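You operate a simulated robot arm through the tools that you are given. There is no shell and no other tool.

The job below is to be done with a simulated robot arm. You get a single attempt, and the scene is never put back.

JOB
Lock the fence at 80 and bring both pipe saddles up to it.
Fine: read its scale; the yellow wing knob locks it; saddles side by side on the cream plate, pipes along it.

Only the result counts: the job must be done as asked and must still hold three seconds after the hand-in. Knocking over, shifting, dropping, spilling or breaking anything else fails it.

ROBOT AND FRAMES
A 6-joint arm with a two-finger gripper, fixed in place. Base frame: the origin is at the foot of the arm, x ahead of it, y to its left, z up; the work surface is at about z = 0.9. Lengths are in m, angles in degrees, forces in N, time in s.
Its first joint turns from -166.0 to 166.0 degrees. Payload 3.43 kg.
The TCP is the grasp point between the finger pads, 0.02 m short of the fingertips. In the tool frame z runs along the fingers and y along their closing line. Largest opening 0.19 m; the body of the gripper starts 0.248 m behind the TCP.
Orientation is told as [roll, pitch, yaw] about the base's x, y, z axes, in that order, counted from this pose: with the fingers straight down and closing along the base's y, the tool's x points along the base's -x, its y along +y and its z along -z.

CONTROLS
- The arm moves only by the tool send_rows. Its argument "commands" is a list of rows, each an object of numbers (a shift or turn left out is 0, a gripper value left out holds the last): "dx", "dy", "dz": the shift along the base's x, y, z in mm; "rx", "ry", "rz": the turn, a rotation vector about the base's x, y, z in degrees; "jaw": the closure in counts, from 0 (fully open) to 255 (shut). In form: [{"dx": .., "dy": .., "dz": .., "rx": .., "ry": .., "rz": .., "jaw": ..}, ...]. A call has 1 to 20 rows; each row shifts and turns the commanded pose from where the row before left it. Each row takes 0.2 s and may step no farther than 0.05 m and 8.6 degrees from the row before; otherwise, or with a gripper value out of range, the whole call is refused. A pose out of reach is approached as far as the arm can. The call stops where the force on the tool passes 90 N (or 10 N more than at its start, if that is more) or the arm is blocked; 0.2 s more then pass. Each finger travels about 0.045 m/s and halts on what it meets, pressing with about 36 N; the grip force reading is that of the motor and also rises with nothing between the fingers. The clock runs only during rows and for 0.2 s after the last one: add rows that do not move to give the fingers time. The reply holds the time, the measured pose of the TCP, the force on the tool along the base axes, the opening and the grip force, in the units named above and with some noise, with the torque about the TCP (base axes, N m) and any sound that the robot's microphone picked up.
- Cameras (640 x 400 px; columns grow to the right, rows downward): "scene" is fixed at [0.2105, -0.6459, 1.4953]; the picture's right is [0.98, -0.18, 0.00], its down [-0.07, -0.40, -0.91] and it looks along [0.16, 0.90, -0.41] (base axes); focal length 365 px, centre (320, 200). "wrist" rides on the gripper at [0.07, -0.009, -0.288] in the tool frame; the picture's right is [0.12, 0.99, 0.00], its down [-0.96, 0.12, -0.25] and it looks along [-0.25, 0.03, 0.97] (tool axes); focal length 261 px, centre (320, 200). There is no depth. A picture from a camera that has moved, and an enlarged one, comes with that camera's place and axes in the base frame and with its lens. The place of the scene camera against the robot may be out by one fixed shift of up to 0.012 m in any direction.
- camera(camera): a new picture of that camera. The clock stands still meanwhile.
- move_column(by): slides the trunk up (or, below 0, down) by that many m; the arm rides with it, the base frame stays. It gives what a move gives, with no picture.
- enlarge(camera, box): a new picture of the part [left, top, right, bottom] of that camera's present view, enlarged. The clock stands still meanwhile.
- job_done(): hands the job in; it is judged then, once.

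Places have to be worked out from the pictures, the camera data and where the tool is seen. Open the gripper and draw the arm clear of the work before you hand the job in, unless the task says otherwise.

The tools are called after "Call:" as name(argument=value, ...) on one line, values as JSON. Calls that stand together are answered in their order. send_rows: Moves the arm, as the interface text tells. Its arguments: {"type":"object","properties":{"commands":{"type":"array"}},"required":["commands"]} The other tools are called the same way: move_column (by) slides the trunk up or down; camera (camera) takes a picture; enlarge (camera, box) takes an enlarged picture of a part of a camera's view; job_done () hands the job in.

At the start:

```text
time_s: 0.0
tool_pos: [0.5026, 0.3078, 1.3231]
ee_rot: [-0.1, 0.0, -0.1]
ft_force: [0.4, -0.2, 0.4]
wrist_torque: [0.0, -0.01, -0.02]
opening: 0.1898
gripper_force: 0.0
trunk travel left (down, up): [-0.15, 0.09]
```

scene: 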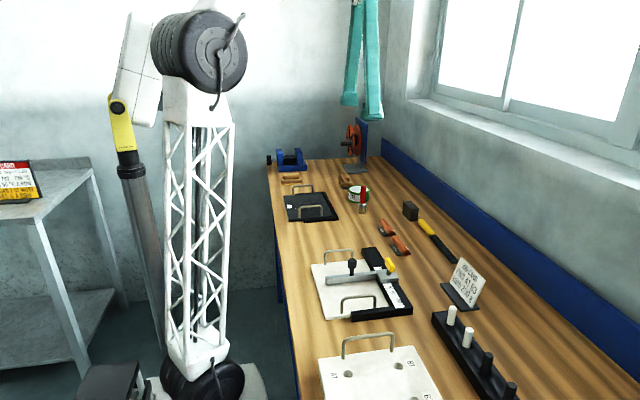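
wrist: 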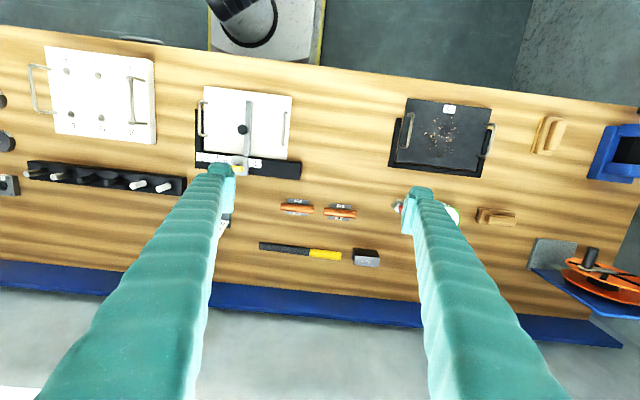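

The scene shows a cream plate with a grey fence, a yellow knob, and two orange pipe saddles further along the bench. I'll enlarge both views to see the details.

Call:
enlarge(camera="scene", box=[290, 220, 450, 320])

Call:
enlarge(camera="wrist", box=[180, 70, 340, 190])

Call:
enlarge(camera="wrist", box=[240, 180, 400, 280])

Call:
enlarge(camera="scene", box=[420, 240, 520, 320])

```text
4.00 times, centred on (370, 270) of scene
camera zoom: at [0.2105, -0.6459, 1.4953], right [0.98, -0.18, 0.0], down [-0.07, -0.4, -0.91], along [0.16, 0.9, -0.41], focal length 1459 px, centre (120, -80)
```

zoom: 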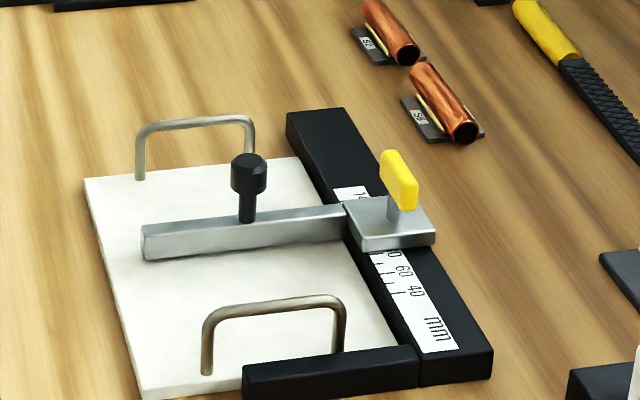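

```text
3.33 times, centred on (260, 130) of wrist
camera zoom: at [0.4313, 0.2985, 1.6112], right [-0.12, 0.99, 0.0], down [0.96, 0.11, 0.25], along [0.25, 0.03, -0.97], focal length 869 px, centre (520, 433)
```

zoom: 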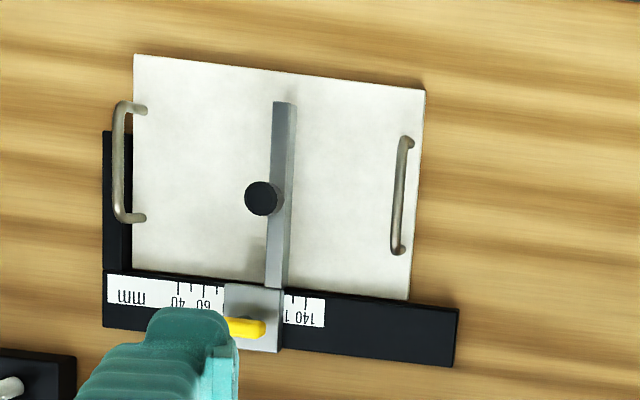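

```text
4.00 times, centred on (320, 230) of wrist
camera zoom: at [0.4313, 0.2985, 1.6112], right [-0.12, 0.99, 0.0], down [0.96, 0.11, 0.25], along [0.25, 0.03, -0.97], focal length 1043 px, centre (320, 80)
```

zoom: 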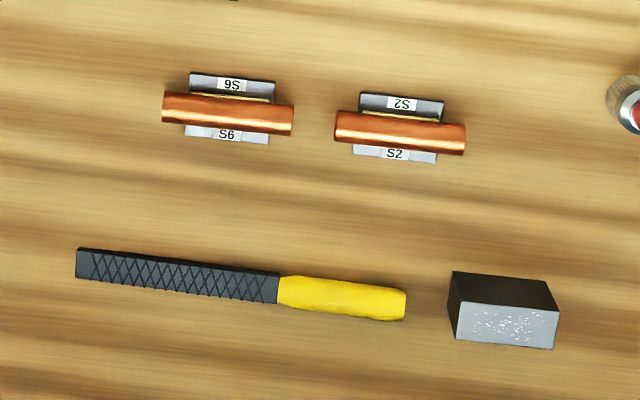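

```text
5.00 times, centred on (470, 280) of scene
camera zoom: at [0.2105, -0.6459, 1.4953], right [0.98, -0.18, 0.0], down [-0.07, -0.4, -0.91], along [0.16, 0.9, -0.41], focal length 1823 px, centre (-430, -200)
```

zoom: 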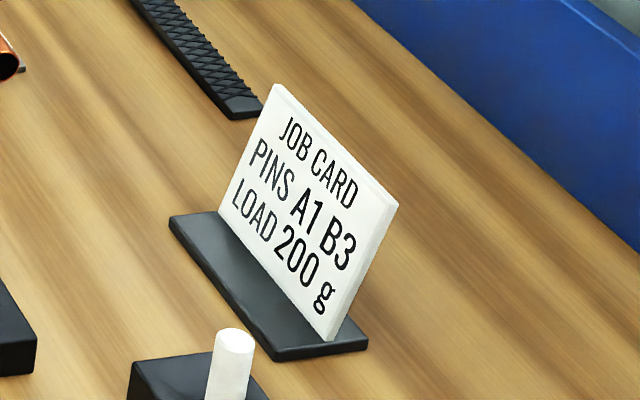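

The fence runs along x and slides along y on a rail with an mm scale; labels grow toward +y. I move the tool over the rail for a close, near-vertical view of the scale and the knob.

Call:
send_rows(commands=[{"dx": 8, "dy": -42}, {"dx": 8, "dy": -42}, {"dx": 8, "dy": -42}, {"dx": 8, "dy": -42}, {"dx": 5, "dy": -40}, {"dz": -40}, {"dz": -40}, {"dz": -40}, {}])

Call:
camera(camera="wrist")

```text
time_s: 2.0
tool_pos: [0.5394, 0.1013, 1.2025]
ee_rot: [0.0, 0.0, -0.1]
ft_force: [0.0, 0.2, 0.4]
wrist_torque: [-0.01, 0.0, -0.01]
opening: 0.19
gripper_force: 0.1
trunk travel left (down, up): [-0.15, 0.09]
```

```text
taken
camera wrist: at [0.4684, 0.0915, 1.491], right [-0.12, 0.99, 0.0], down [0.96, 0.11, 0.25], along [0.25, 0.03, -0.97], focal length 261 px, centre (320, 200)
```

wrist: 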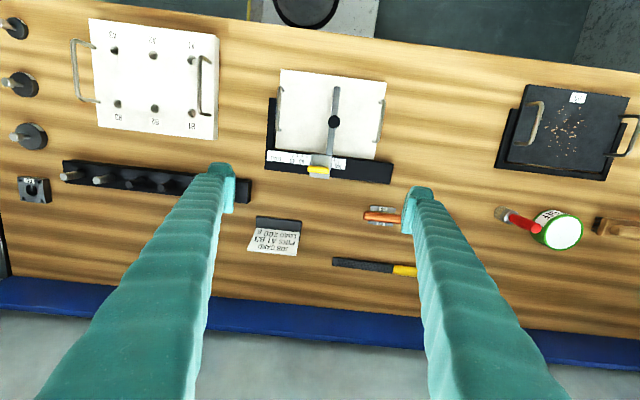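

The fixture is between the fingers and unobstructed. I enlarge it to read the scale.

Call:
enlarge(camera="wrist", box=[256, 140, 352, 200])

Call:
enlarge(camera="wrist", box=[240, 55, 416, 195])

Call:
enlarge(camera="scene", box=[350, 240, 430, 320])

```text
6.67 times, centred on (304, 170) of wrist
camera zoom: at [0.4684, 0.0915, 1.491], right [-0.12, 0.99, 0.0], down [0.96, 0.11, 0.25], along [0.25, 0.03, -0.97], focal length 1738 px, centre (427, 400)
```

zoom: 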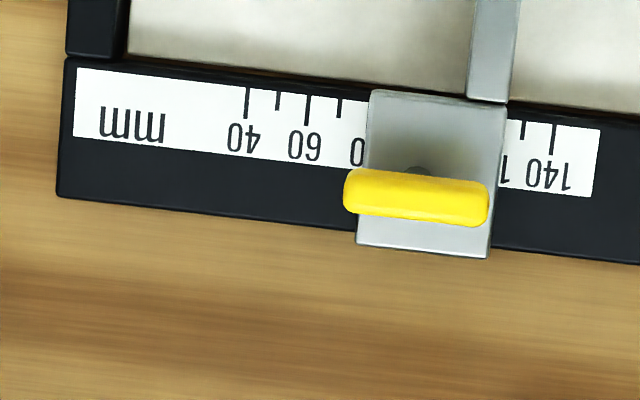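

```text
2.86 times, centred on (328, 125) of wrist
camera zoom: at [0.4684, 0.0915, 1.491], right [-0.12, 0.99, 0.0], down [0.96, 0.11, 0.25], along [0.25, 0.03, -0.97], focal length 745 px, centre (297, 414)
```

zoom: 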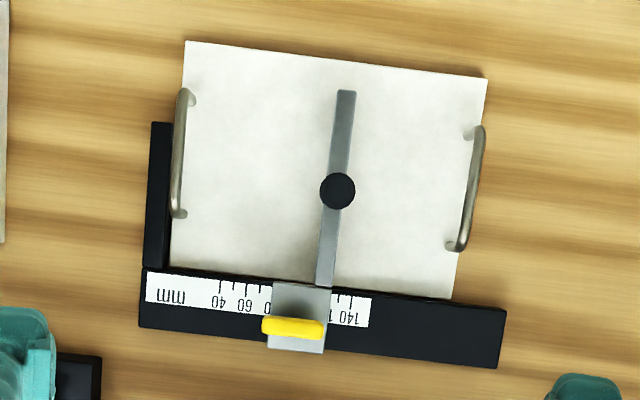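

```text
5.00 times, centred on (390, 280) of scene
camera zoom: at [0.2105, -0.6459, 1.4953], right [0.98, -0.18, 0.0], down [-0.07, -0.4, -0.91], along [0.16, 0.9, -0.41], focal length 1823 px, centre (-30, -200)
```

zoom: 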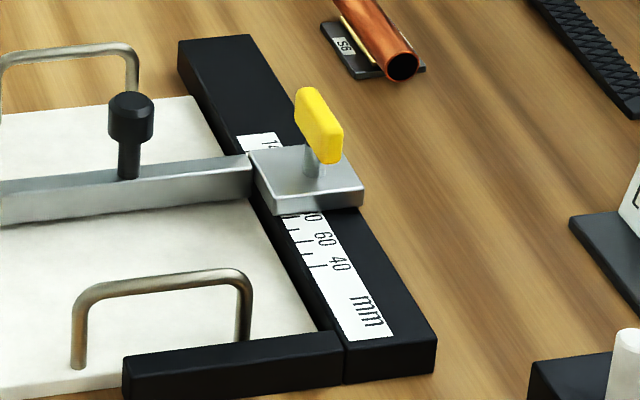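

The enlarged picture seems rendered afresh, so a tighter box should show ticks and any index mark. Zero appears to coincide with the stop's inner face; I look closely at the carriage edges.

Call:
enlarge(camera="wrist", box=[302, 150, 342, 175])

Call:
enlarge(camera="wrist", box=[262, 140, 302, 165])

Call:
enlarge(camera="scene", box=[375, 250, 425, 285])

Call:
enlarge(camera="scene", box=[370, 215, 430, 260])

```text
16.00 times, centred on (322, 162) of wrist
camera zoom: at [0.4684, 0.0915, 1.491], right [-0.12, 0.99, 0.0], down [0.96, 0.11, 0.25], along [0.25, 0.03, -0.97], focal length 4170 px, centre (288, 800)
```

zoom: 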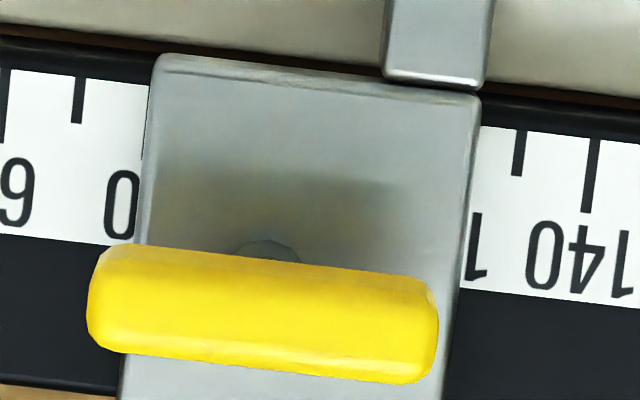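

```text
16.00 times, centred on (282, 152) of wrist
camera zoom: at [0.4684, 0.0915, 1.491], right [-0.12, 0.99, 0.0], down [0.96, 0.11, 0.25], along [0.25, 0.03, -0.97], focal length 4170 px, centre (928, 960)
```

zoom: 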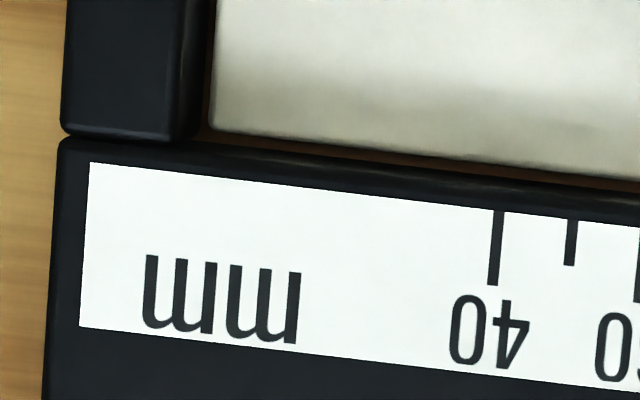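

```text
11.43 times, centred on (400, 268) of scene
camera zoom: at [0.2105, -0.6459, 1.4953], right [0.98, -0.18, 0.0], down [-0.07, -0.4, -0.91], along [0.16, 0.9, -0.41], focal length 4167 px, centre (-594, -571)
```

zoom: 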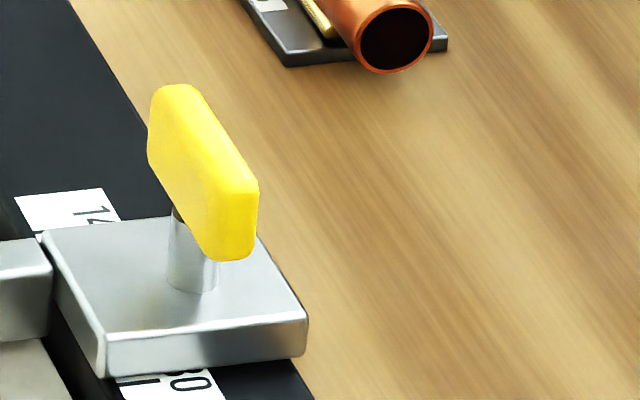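

```text
8.89 times, centred on (400, 238) of scene
camera zoom: at [0.2105, -0.6459, 1.4953], right [0.98, -0.18, 0.0], down [-0.07, -0.4, -0.91], along [0.16, 0.9, -0.41], focal length 3241 px, centre (-391, -133)
```

zoom: 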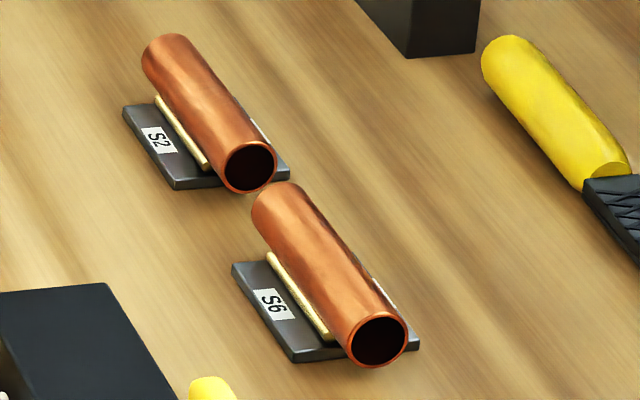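

The scale's zero lies at the L-bracket's inner corner, and tick n mm falls near y = n mm. The bar's +y face is flush with the carriage edge, at about 124. I go to the +y side to look at the other faces of the carriage for an index mark.

Call:
send_rows(commands=[{"dx": 12, "dy": 40}, {"dx": 12, "dy": 40}, {"dx": 12, "dy": 40}, {"dx": 12, "dy": 40}, {"dx": 12, "dy": 40}, {"dz": -40}, {"dz": -40}, {"dz": -20}, {}])

Call:
camera(camera="wrist")

```text
time_s: 4.0
tool_pos: [0.5988, 0.2989, 1.1028]
ee_rot: [-0.1, 0.0, -0.1]
ft_force: [-1.3, 0.1, -0.7]
wrist_torque: [-0.03, 0.03, -0.03]
opening: 0.1901
gripper_force: 0.1
trunk travel left (down, up): [-0.15, 0.09]
```

```text
taken
camera wrist: at [0.5282, 0.2903, 1.391], right [-0.12, 0.99, 0.0], down [0.96, 0.11, 0.25], along [0.25, 0.03, -0.97], focal length 261 px, centre (320, 200)
```

wrist: 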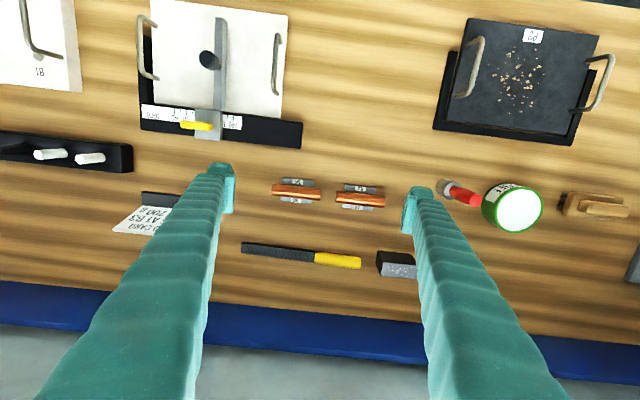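

Call:
enlarge(camera="wrist", box=[190, 100, 254, 140])

Call:
enlarge(camera="wrist", box=[130, 0, 310, 150])

Call:
enlarge(camera="wrist", box=[260, 165, 400, 225])

Call:
enlarge(camera="wrist", box=[430, 10, 620, 150])

```text
10.00 times, centred on (222, 120) of wrist
camera zoom: at [0.5282, 0.2903, 1.391], right [-0.12, 0.99, 0.0], down [0.96, 0.11, 0.25], along [0.25, 0.03, -0.97], focal length 2606 px, centre (1300, 1000)
```

zoom: 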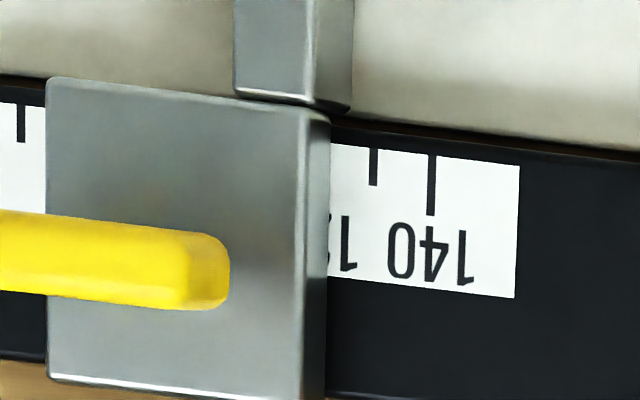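

```text
2.67 times, centred on (220, 75) of wrist
camera zoom: at [0.5282, 0.2903, 1.391], right [-0.12, 0.99, 0.0], down [0.96, 0.11, 0.25], along [0.25, 0.03, -0.97], focal length 695 px, centre (587, 533)
```

zoom: 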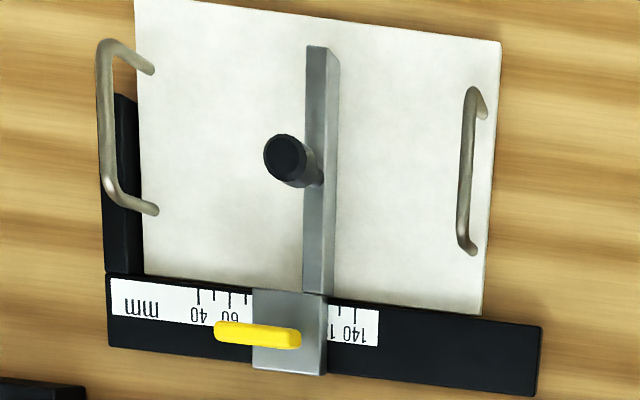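

```text
4.57 times, centred on (330, 195) of wrist
camera zoom: at [0.5282, 0.2903, 1.391], right [-0.12, 0.99, 0.0], down [0.96, 0.11, 0.25], along [0.25, 0.03, -0.97], focal length 1192 px, centre (274, 223)
```

zoom: 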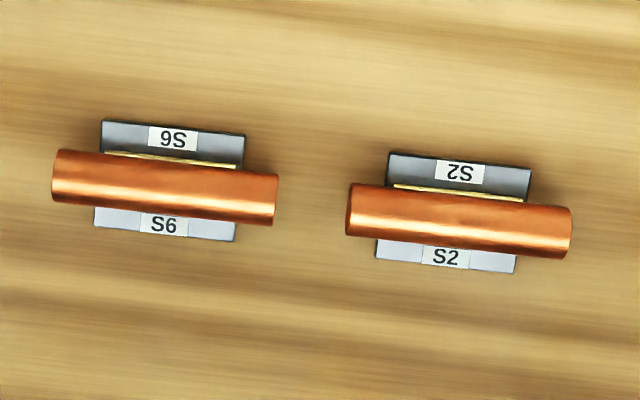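

```text
2.86 times, centred on (525, 80) of wrist
camera zoom: at [0.5282, 0.2903, 1.391], right [-0.12, 0.99, 0.0], down [0.96, 0.11, 0.25], along [0.25, 0.03, -0.97], focal length 745 px, centre (-266, 543)
```

zoom: 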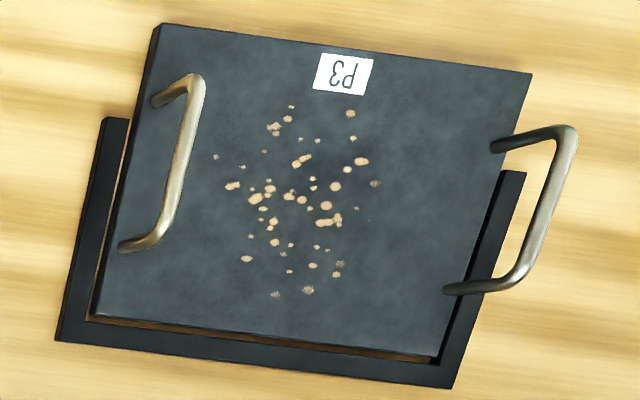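

No index line is visible; the bar's +y face is flush with the carriage's +y edge, so that edge is the natural reading line. I move the camera right above the carriage to measure both edges without parallax.

Call:
send_rows(commands=[{"dx": -8, "dy": -40}, {"dx": -8, "dy": -40}, {"dx": -8, "dy": -40}, {"dx": -8, "dy": -40}, {"dx": -8, "dy": -38}, {"dz": -15}, {}])

Call:
camera(camera="wrist")

```text
time_s: 5.6
tool_pos: [0.5599, 0.1013, 1.0887]
ee_rot: [0.0, 0.0, -0.1]
ft_force: [0.5, 0.0, 0.2]
wrist_torque: [-0.01, 0.01, 0.02]
opening: 0.1899
gripper_force: 0.1
trunk travel left (down, up): [-0.15, 0.09]
```

```text
taken
camera wrist: at [0.4889, 0.0922, 1.3763], right [-0.12, 0.99, 0.0], down [0.96, 0.11, 0.25], along [0.25, 0.03, -0.97], focal length 261 px, centre (320, 200)
```

wrist: 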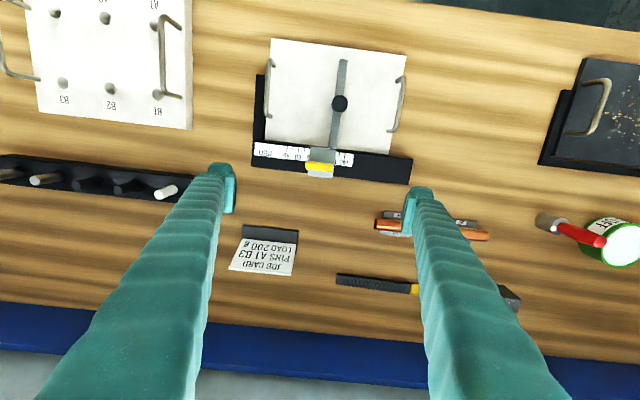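

Call:
enlarge(camera="wrist", box=[296, 140, 344, 170])

Call:
enlarge(camera="wrist", box=[240, 25, 424, 190])

Call:
enlarge(camera="wrist", box=[248, 132, 304, 167])

```text
13.33 times, centred on (320, 155) of wrist
camera zoom: at [0.4889, 0.0922, 1.3763], right [-0.12, 0.99, 0.0], down [0.96, 0.11, 0.25], along [0.25, 0.03, -0.97], focal length 3475 px, centre (320, 800)
```

zoom: 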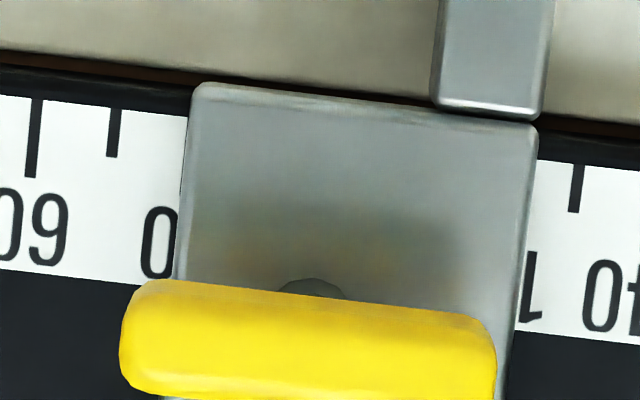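

```text
2.42 times, centred on (332, 108) of wrist
camera zoom: at [0.4889, 0.0922, 1.3763], right [-0.12, 0.99, 0.0], down [0.96, 0.11, 0.25], along [0.25, 0.03, -0.97], focal length 632 px, centre (291, 424)
```

zoom: 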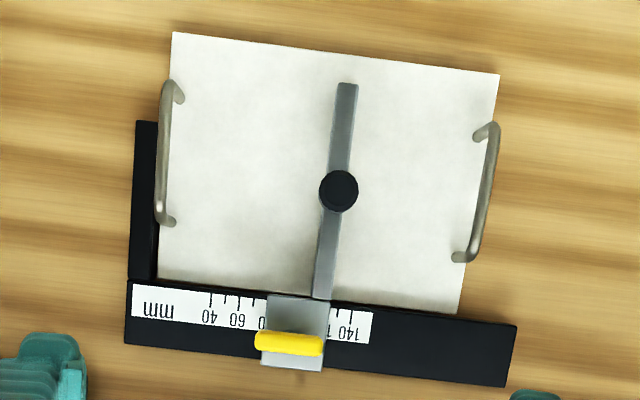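

```text
11.43 times, centred on (276, 150) of wrist
camera zoom: at [0.4889, 0.0922, 1.3763], right [-0.12, 0.99, 0.0], down [0.96, 0.11, 0.25], along [0.25, 0.03, -0.97], focal length 2979 px, centre (823, 777)
```

zoom: 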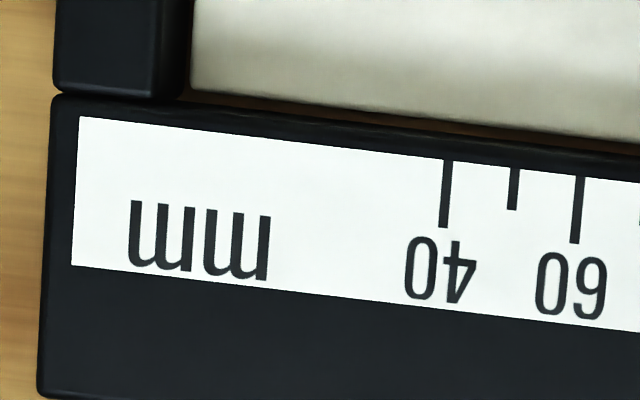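

The carriage's −y edge reads about 80 and its +y edge, flush with the fence face, about 124, so which edge is the reading line matters. Before deciding on the layout I need heights and sizes, so I zoom in on the plate edge, the rail end and the saddles.

Call:
enlarge(camera="scene", box=[315, 290, 365, 322])

Call:
enlarge(camera="scene", box=[365, 290, 415, 322])

Call:
enlarge(camera="scene", box=[385, 230, 415, 260])

Call:
enlarge(camera="scene", box=[318, 245, 388, 295])

```text
12.50 times, centred on (340, 306) of scene
camera zoom: at [0.2105, -0.6459, 1.4953], right [0.98, -0.18, 0.0], down [-0.07, -0.4, -0.91], along [0.16, 0.9, -0.41], focal length 4558 px, centre (70, -1125)
```

zoom: 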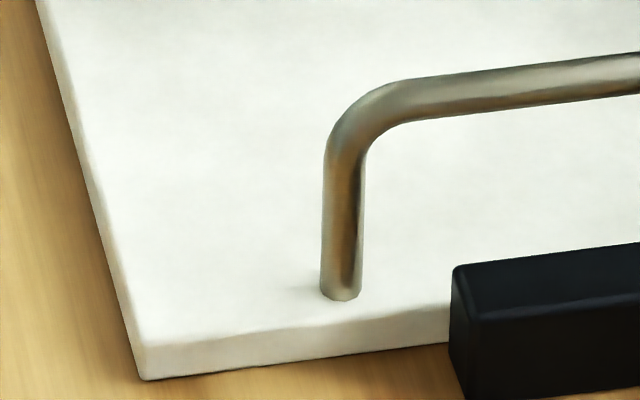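

```text
12.50 times, centred on (390, 306) of scene
camera zoom: at [0.2105, -0.6459, 1.4953], right [0.98, -0.18, 0.0], down [-0.07, -0.4, -0.91], along [0.16, 0.9, -0.41], focal length 4558 px, centre (-555, -1125)
```

zoom: 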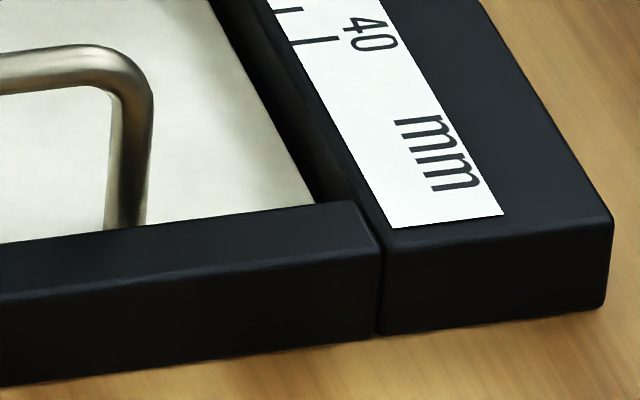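

```text
13.33 times, centred on (400, 245) of scene
camera zoom: at [0.2105, -0.6459, 1.4953], right [0.98, -0.18, 0.0], down [-0.07, -0.4, -0.91], along [0.16, 0.9, -0.41], focal length 4862 px, centre (-747, -400)
```

zoom: 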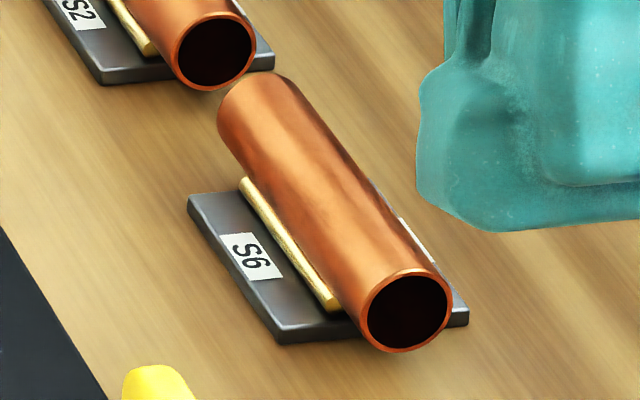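

```text
8.00 times, centred on (353, 270) of scene
camera zoom: at [0.2105, -0.6459, 1.4953], right [0.98, -0.18, 0.0], down [-0.07, -0.4, -0.91], along [0.16, 0.9, -0.41], focal length 2917 px, centre (56, -360)
```

zoom: 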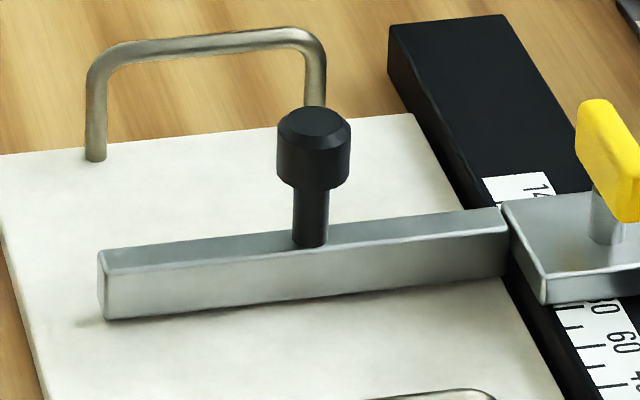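

Plate top is near z 0.9075, the rail top near 0.918–0.92, and each saddle is about 60×45 mm with a roughly 90 mm pipe. I go above the saddles for an exact, near-vertical measurement of the pipe length and base.

Call:
send_rows(commands=[{"dx": 25, "dy": 38}, {"dx": 25, "dy": 38}, {"dx": 25, "dy": 38}, {"dx": 25, "dy": 38}, {"dx": 25, "dy": 38}, {"dx": 25, "dy": 38}, {}])

Call:
enlarge(camera="wrist", box=[230, 90, 410, 180])

Call:
enlarge(camera="wrist", box=[248, 105, 328, 155])

Call:
enlarge(camera="wrist", box=[318, 105, 398, 155])

```text
time_s: 7.2
tool_pos: [0.7087, 0.3308, 1.0871]
ee_rot: [0.0, 0.1, -0.1]
ft_force: [0.0, 1.2, -0.3]
wrist_torque: [-0.03, 0.02, 0.0]
opening: 0.1902
gripper_force: 0.1
trunk travel left (down, up): [-0.15, 0.09]
```

```text
3.56 times, centred on (320, 135) of wrist
camera zoom: at [0.638, 0.3214, 1.3753], right [-0.12, 0.99, 0.0], down [0.96, 0.11, 0.25], along [0.25, 0.03, -0.97], focal length 927 px, centre (320, 431)
```

zoom: 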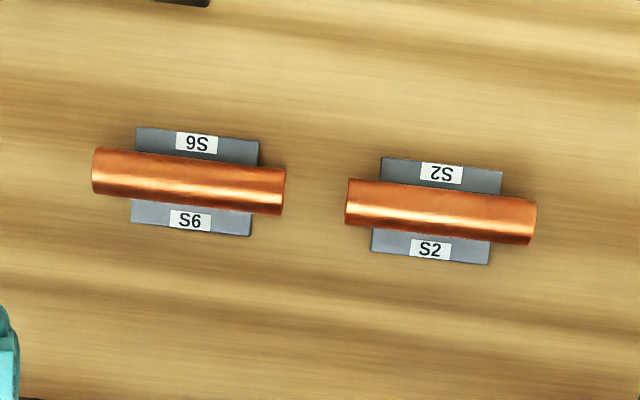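

```text
8.00 times, centred on (288, 130) of wrist
camera zoom: at [0.638, 0.3214, 1.3753], right [-0.12, 0.99, 0.0], down [0.96, 0.11, 0.25], along [0.25, 0.03, -0.97], focal length 2085 px, centre (576, 760)
```

zoom: 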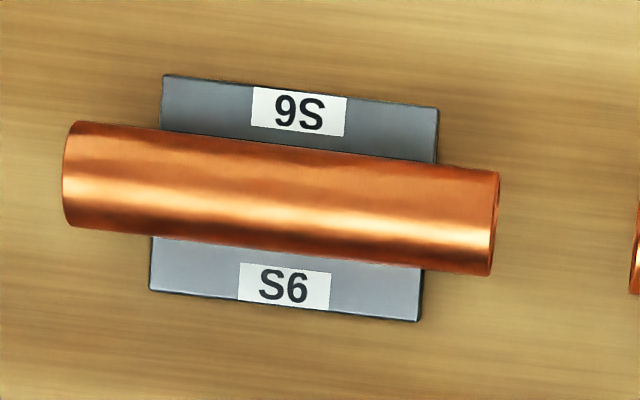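

```text
8.00 times, centred on (358, 130) of wrist
camera zoom: at [0.638, 0.3214, 1.3753], right [-0.12, 0.99, 0.0], down [0.96, 0.11, 0.25], along [0.25, 0.03, -0.97], focal length 2085 px, centre (16, 760)
```

zoom: 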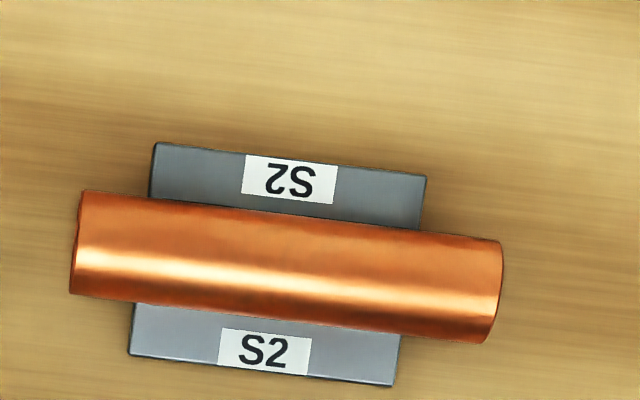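

The saddles measure 60×45 mm bases with 90 mm pipes, S6 centred at (0.641, 0.260) and S2 at (0.641, 0.379), pipes along y. First the fence: I pre-close the jaws and go above the black fence handle at about (0.445, 0.1155).

Call:
send_rows(commands=[{"dx": -33, "dy": -27, "dz": 2, "jaw": 174}, {"dx": -33, "dy": -27, "dz": 2}, {"dx": -33, "dy": -27, "dz": 2}, {"dx": -33, "dy": -27, "dz": 2}, {"dx": -33, "dy": -27, "dz": 2}, {"dx": -33, "dy": -27, "dz": 2}, {"dx": -33, "dy": -27, "dz": 1}, {"dx": -33, "dy": -26}, {}, {}])

Call:
camera(camera="wrist")

Call:
enlarge(camera="scene", box=[290, 180, 450, 320])

```text
time_s: 9.4
tool_pos: [0.4453, 0.1141, 1.1009]
ee_rot: [0.1, 0.0, -0.1]
ft_force: [0.7, 0.7, 0.1]
wrist_torque: [0.0, -0.07, 0.02]
opening: 0.0604
gripper_force: 0.1
trunk travel left (down, up): [-0.15, 0.09]
```

```text
taken
camera wrist: at [0.3743, 0.1059, 1.3893], right [-0.12, 0.99, 0.0], down [0.96, 0.11, 0.25], along [0.25, 0.03, -0.97], focal length 261 px, centre (320, 200)
```

wrist: 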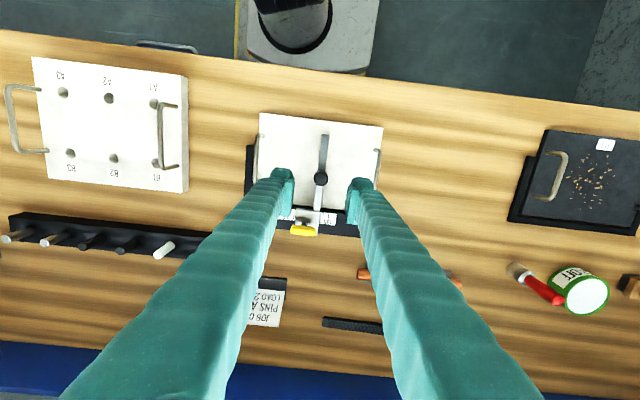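

```text
2.86 times, centred on (370, 250) of scene
camera zoom: at [0.2105, -0.6459, 1.4953], right [0.98, -0.18, 0.0], down [-0.07, -0.4, -0.91], along [0.16, 0.9, -0.41], focal length 1042 px, centre (177, 57)
```

zoom: 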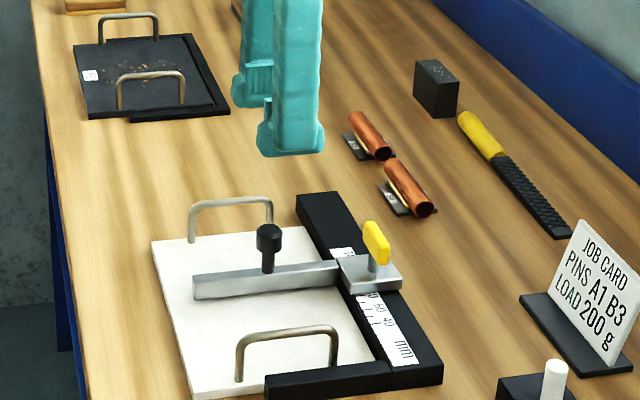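

The handle shows between the fingers; I zoom in to fix its centre before descending.

Call:
enlarge(camera="wrist", box=[280, 140, 360, 240])

```text
4.00 times, centred on (320, 190) of wrist
camera zoom: at [0.3743, 0.1059, 1.3893], right [-0.12, 0.99, 0.0], down [0.96, 0.11, 0.25], along [0.25, 0.03, -0.97], focal length 1043 px, centre (320, 240)
```

zoom: 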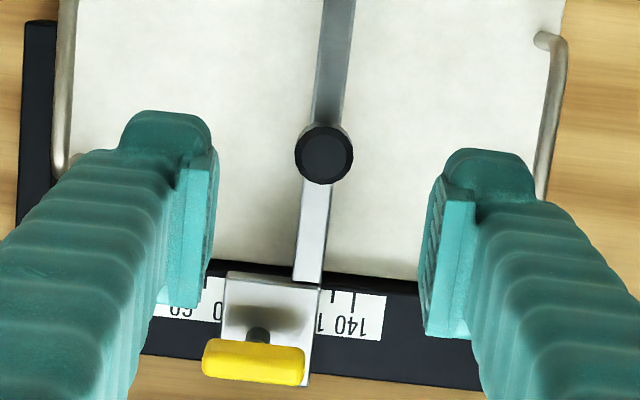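

The handle head centre is near (0.445, 0.1158), its head spans about z 0.961–0.980. I centre on it, descend so the fingertips stay above the bar, and close.

Call:
send_rows(commands=[{"dy": 1.7, "dz": -30}, {"dz": -35}, {"dz": -35}, {"dz": -31}, {}])

Call:
enlarge(camera="scene", box=[310, 220, 430, 320])

```text
time_s: 10.6
tool_pos: [0.4462, 0.1162, 0.9705]
ee_rot: [0.0, 0.0, -0.1]
ft_force: [0.4, 0.6, -0.2]
wrist_torque: [0.02, -0.01, -0.02]
opening: 0.0602
gripper_force: 0.1
trunk travel left (down, up): [-0.15, 0.09]
```

```text
4.00 times, centred on (370, 270) of scene
camera zoom: at [0.2105, -0.6459, 1.4953], right [0.98, -0.18, 0.0], down [-0.07, -0.4, -0.91], along [0.16, 0.9, -0.41], focal length 1459 px, centre (120, -80)
```

zoom: 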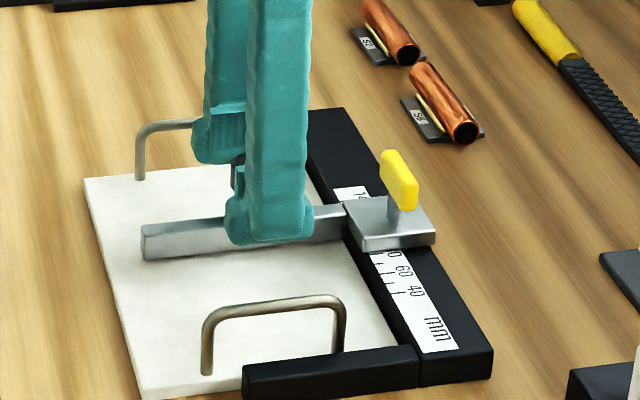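

The fingers straddle the handle with clearance above the bar. I close the jaws on it.

Call:
send_rows(commands=[{"jaw": 230}, {"jaw": 255}, {}, {}, {}, {}])

```text
time_s: 12.0
tool_pos: [0.4472, 0.1166, 0.9709]
ee_rot: [0.0, 0.0, -0.1]
ft_force: [-0.7, -0.4, -2.3]
wrist_torque: [-0.06, -0.02, 0.01]
opening: 0.0225
gripper_force: 45.2
trunk travel left (down, up): [-0.15, 0.09]
```

The handle is gripped (22.5 mm). I pull gently 6 mm toward −y to learn whether the fence is free now.

Call:
send_rows(commands=[{"dy": -2}, {"dy": -2}, {"dy": -2}, {}])

Call:
enlarge(camera="scene", box=[350, 240, 430, 320])

```text
time_s: 13.0
tool_pos: [0.4454, 0.1099, 0.9717]
ee_rot: [0.0, 0.0, -0.1]
ft_force: [7.1, 3.1, 0.4]
wrist_torque: [0.03, -0.14, 0.05]
opening: 0.0228
gripper_force: 45.5
trunk travel left (down, up): [-0.15, 0.09]
```

```text
5.00 times, centred on (390, 280) of scene
camera zoom: at [0.2105, -0.6459, 1.4953], right [0.98, -0.18, 0.0], down [-0.07, -0.4, -0.91], along [0.16, 0.9, -0.41], focal length 1823 px, centre (-30, -200)
```

zoom: 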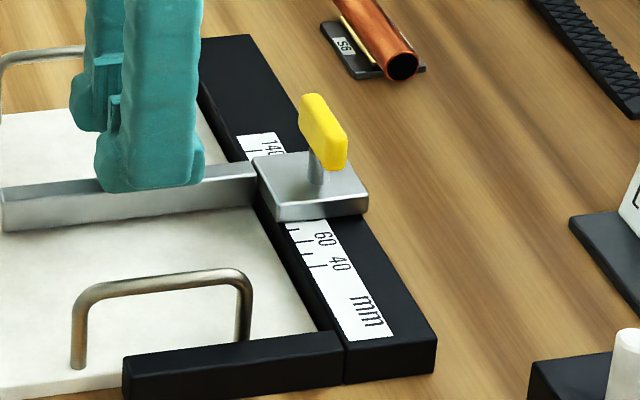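

The fence slides freely, so it is unlocked now. I carry it another 34 mm and then read the scale.

Call:
send_rows(commands=[{"dy": -5}, {"dy": -5}, {"dy": -5}, {"dy": -5}, {"dy": -5}, {"dy": -5}, {"dy": -4}, {}, {}])

Call:
enlarge(camera="wrist", box=[250, 180, 410, 280])

Call:
enlarge(camera="scene", box=[350, 240, 430, 320])

```text
time_s: 15.0
tool_pos: [0.4454, 0.0759, 0.9706]
ee_rot: [0.0, 0.0, -0.1]
ft_force: [9.3, 2.3, 13.9]
wrist_torque: [0.02, -0.22, -0.02]
opening: 0.0227
gripper_force: 45.2
trunk travel left (down, up): [-0.15, 0.09]
```

```text
4.00 times, centred on (330, 230) of wrist
camera zoom: at [0.3745, 0.0668, 1.2585], right [-0.12, 0.99, 0.0], down [0.96, 0.11, 0.25], along [0.25, 0.03, -0.97], focal length 1043 px, centre (280, 80)
```

zoom: 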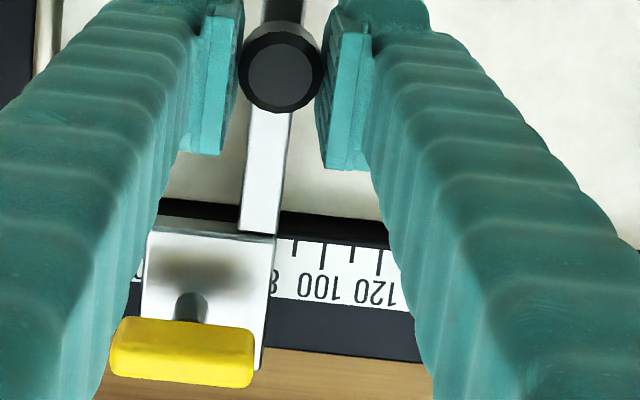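

```text
5.00 times, centred on (390, 280) of scene
camera zoom: at [0.2105, -0.6459, 1.4953], right [0.98, -0.18, 0.0], down [-0.07, -0.4, -0.91], along [0.16, 0.9, -0.41], focal length 1823 px, centre (-30, -200)
```

zoom: 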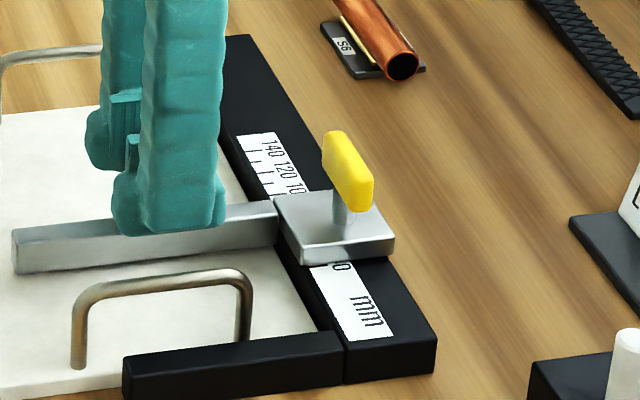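

The carriage moved well; a high zoom gives the reading at its +y edge.

Call:
enlarge(camera="wrist", box=[305, 232, 353, 262])

```text
13.33 times, centred on (329, 247) of wrist
camera zoom: at [0.3745, 0.0668, 1.2585], right [-0.12, 0.99, 0.0], down [0.96, 0.11, 0.25], along [0.25, 0.03, -0.97], focal length 3475 px, centre (200, -427)
```

zoom: 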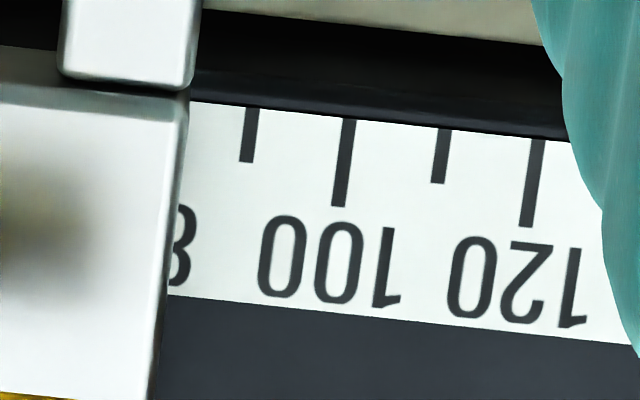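

Extrapolating the ticks, the fence face reads about 82.9. I shift it another 2.9 mm toward −y and re-read.

Call:
send_rows(commands=[{"dy": -1.5}, {"dy": -1.4}, {}, {}])

Call:
enlarge(camera="wrist", box=[305, 232, 353, 262])

```text
time_s: 16.0
tool_pos: [0.4449, 0.0726, 0.9712]
ee_rot: [0.0, 0.0, -0.1]
ft_force: [8.0, 1.9, 10.8]
wrist_torque: [0.05, -0.18, 0.03]
opening: 0.0227
gripper_force: 44.8
trunk travel left (down, up): [-0.15, 0.09]
```

```text
13.33 times, centred on (329, 247) of wrist
camera zoom: at [0.3746, 0.0642, 1.2585], right [-0.12, 0.99, 0.0], down [0.96, 0.11, 0.25], along [0.25, 0.03, -0.97], focal length 3475 px, centre (200, -427)
```

zoom: 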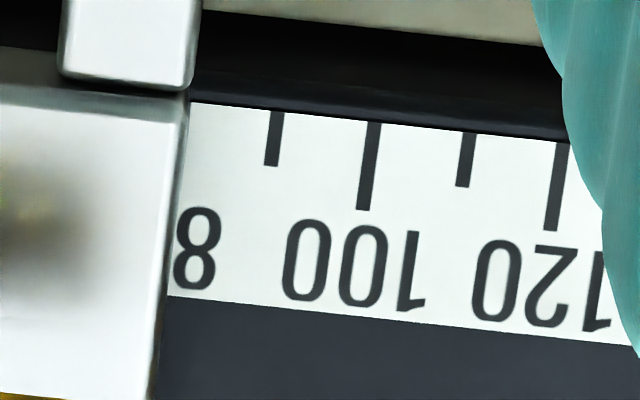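

The edge now reads roughly 80.3 with parallax. I release the handle, rise and check from a camera place right in the plane of the fence face.

Call:
send_rows(commands=[{"jaw": 190}, {}, {}, {}, {"dz": 30}, {"dz": 40}, {"dz": 40}, {"dx": 40, "dy": 20}, {"dx": 40}, {}])

Call:
camera(camera="wrist")

```text
time_s: 18.2
tool_pos: [0.5254, 0.0938, 1.0807]
ee_rot: [0.0, -0.1, -0.1]
ft_force: [0.0, 0.0, -0.5]
wrist_torque: [0.02, 0.0, 0.03]
opening: 0.0484
gripper_force: 0.0
trunk travel left (down, up): [-0.15, 0.09]
```

```text
taken
camera wrist: at [0.4548, 0.0843, 1.3673], right [-0.12, 0.99, 0.0], down [0.96, 0.11, 0.25], along [0.25, 0.03, -0.97], focal length 261 px, centre (320, 200)
```

wrist: 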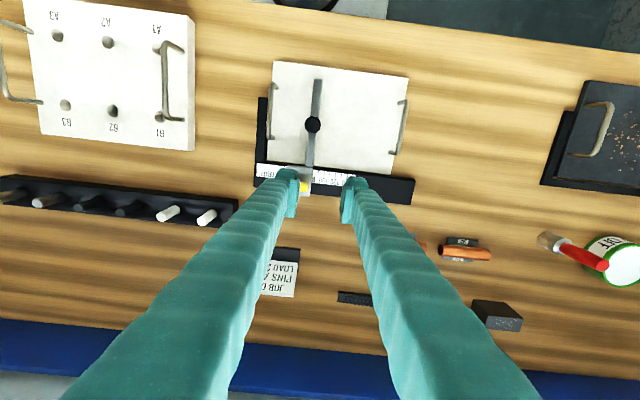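

Call:
enlarge(camera="wrist", box=[296, 162, 336, 187])

Call:
enlarge(camera="wrist", box=[250, 155, 360, 205])

```text
16.00 times, centred on (316, 174) of wrist
camera zoom: at [0.4548, 0.0843, 1.3673], right [-0.12, 0.99, 0.0], down [0.96, 0.11, 0.25], along [0.25, 0.03, -0.97], focal length 4170 px, centre (384, 608)
```

zoom: 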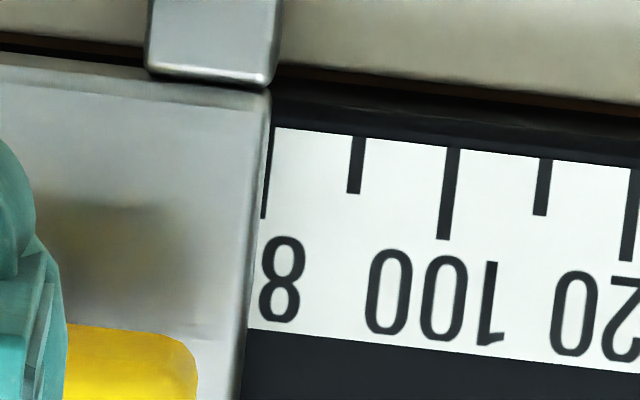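

```text
5.82 times, centred on (305, 180) of wrist
camera zoom: at [0.4548, 0.0843, 1.3673], right [-0.12, 0.99, 0.0], down [0.96, 0.11, 0.25], along [0.25, 0.03, -0.97], focal length 1516 px, centre (407, 316)
```

zoom: 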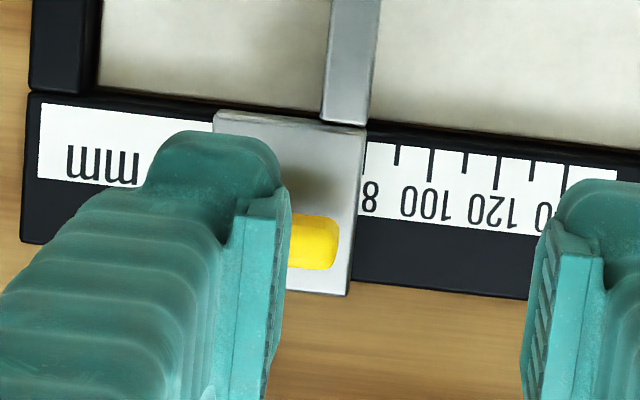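

Tick 80 just peeks out at the carriage edge: the reading is about 80.2–80.3, good. Next I turn the tool 90° so the fingers close along x, above the yellow wing at about (0.54, 0.053).

Call:
send_rows(commands=[{"dx": 7, "dy": -20, "rz": 8}, {"dx": 8, "dy": -20, "rz": 8.2}, {"rz": 8.2}, {"rz": 8.2}, {"rz": 8.2}, {"rz": 8.2}, {"rz": 8.2}, {"rz": 8.2}, {"rz": 8.2}, {"rz": 8.2}, {"rz": 8.2}, {}])

Call:
camera(camera="wrist")

```text
time_s: 20.8
tool_pos: [0.5411, 0.0545, 1.0796]
ee_rot: [-0.1, 0.0, 90.0]
ft_force: [0.6, -0.7, 0.7]
wrist_torque: [-0.03, 0.03, -0.02]
opening: 0.0487
gripper_force: 0.1
trunk travel left (down, up): [-0.15, 0.09]
```

```text
taken
camera wrist: at [0.5482, -0.0176, 1.3681], right [-0.99, -0.12, 0.0], down [-0.12, 0.96, 0.25], along [-0.03, 0.25, -0.97], focal length 261 px, centre (320, 200)
```

wrist: 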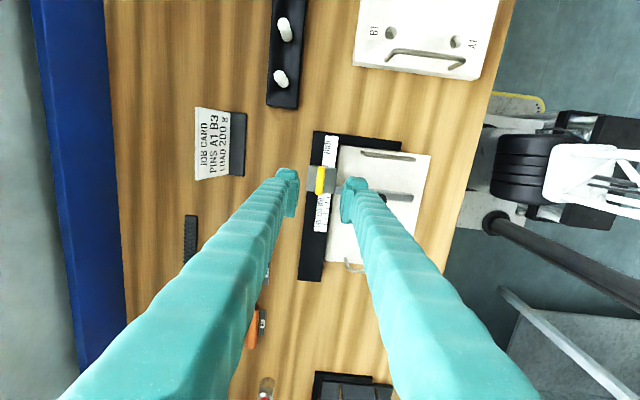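

Call:
enlarge(camera="wrist", box=[280, 150, 360, 210])

```text
6.67 times, centred on (320, 180) of wrist
camera zoom: at [0.5482, -0.0176, 1.3681], right [-0.99, -0.12, 0.0], down [-0.12, 0.96, 0.25], along [-0.03, 0.25, -0.97], focal length 1738 px, centre (320, 333)
```

zoom: 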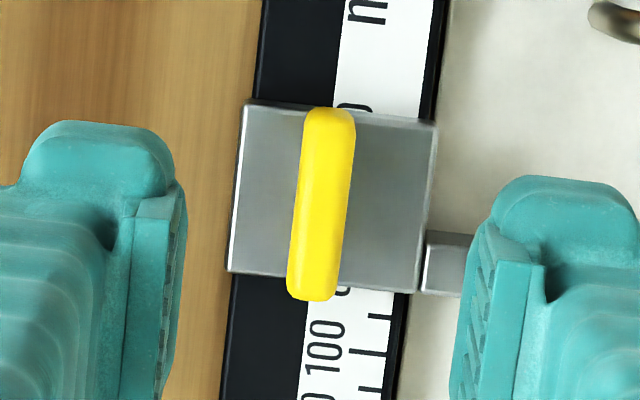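

The wing's centre is near (0.539, 0.0545), top about z 0.97, lying along y. I descend over it with the fingertips staying above the carriage, then close.

Call:
send_rows(commands=[{"dx": -2, "dz": -35}, {"dz": -35}, {"dz": -30}, {"dz": -16}, {}])

Call:
enlarge(camera="scene", box=[350, 230, 440, 310])

Call:
enlarge(camera="wrist", box=[270, 150, 370, 220])

```text
time_s: 22.0
tool_pos: [0.5384, 0.053, 0.9645]
ee_rot: [0.0, 0.1, 89.8]
ft_force: [-1.2, 0.6, 0.1]
wrist_torque: [0.02, -0.01, -0.02]
opening: 0.0485
gripper_force: 0.0
trunk travel left (down, up): [-0.15, 0.09]
```

```text
5.00 times, centred on (395, 270) of scene
camera zoom: at [0.2105, -0.6459, 1.4953], right [0.98, -0.18, 0.0], down [-0.07, -0.4, -0.91], along [0.16, 0.9, -0.41], focal length 1823 px, centre (-55, -150)
```

zoom: 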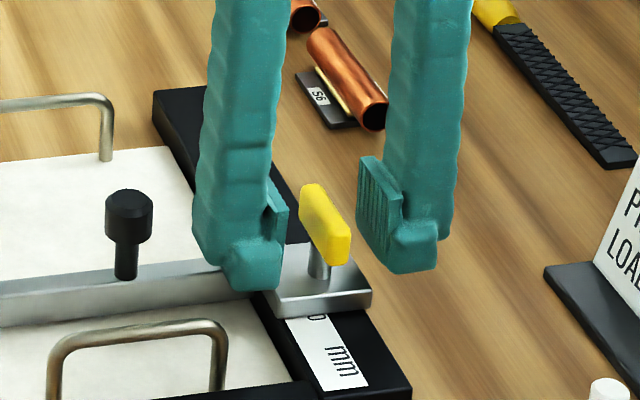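

```text
5.71 times, centred on (320, 185) of wrist
camera zoom: at [0.5459, -0.0176, 1.2519], right [-0.99, -0.12, 0.0], down [-0.11, 0.96, 0.25], along [-0.03, 0.25, -0.97], focal length 1489 px, centre (320, 286)
```

zoom: 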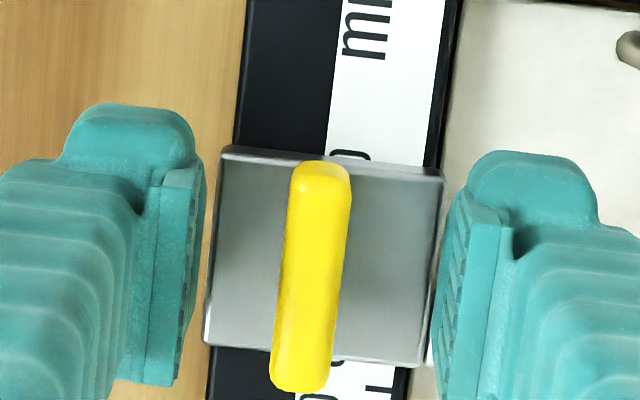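

The wing sits about 1 mm toward +x and +y of the pad centre; I nudge by that and close on it.

Call:
send_rows(commands=[{"dx": 1, "dy": 0.7}, {"jaw": 230}, {"jaw": 255}, {}, {}, {}])

Call:
enlarge(camera="wrist", box=[270, 150, 370, 250])

```text
time_s: 23.4
tool_pos: [0.5393, 0.0548, 0.9636]
ee_rot: [0.1, 0.0, 89.9]
ft_force: [9.4, 0.3, -1.2]
wrist_torque: [-0.02, -0.09, -0.01]
opening: 0.0108
gripper_force: 44.2
trunk travel left (down, up): [-0.15, 0.09]
```

```text
4.00 times, centred on (320, 200) of wrist
camera zoom: at [0.5476, -0.0171, 1.2518], right [-0.99, -0.12, 0.0], down [-0.11, 0.96, 0.25], along [-0.03, 0.25, -0.97], focal length 1043 px, centre (320, 200)
```

zoom: 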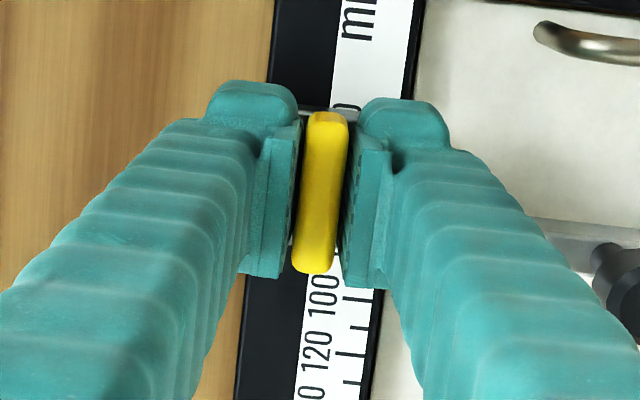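

The wing is held (10.8 mm). I turn it clockwise in small steps first and watch the torque.

Call:
send_rows(commands=[{"rz": -5}, {"rz": -5}, {"rz": -5}, {}])

```text
time_s: 24.4
tool_pos: [0.5411, 0.0543, 0.9639]
ee_rot: [0.0, 0.0, 74.9]
ft_force: [12.2, 0.3, -5.1]
wrist_torque: [0.04, -0.16, -0.03]
opening: 0.0111
gripper_force: 44.9
trunk travel left (down, up): [-0.15, 0.09]
```

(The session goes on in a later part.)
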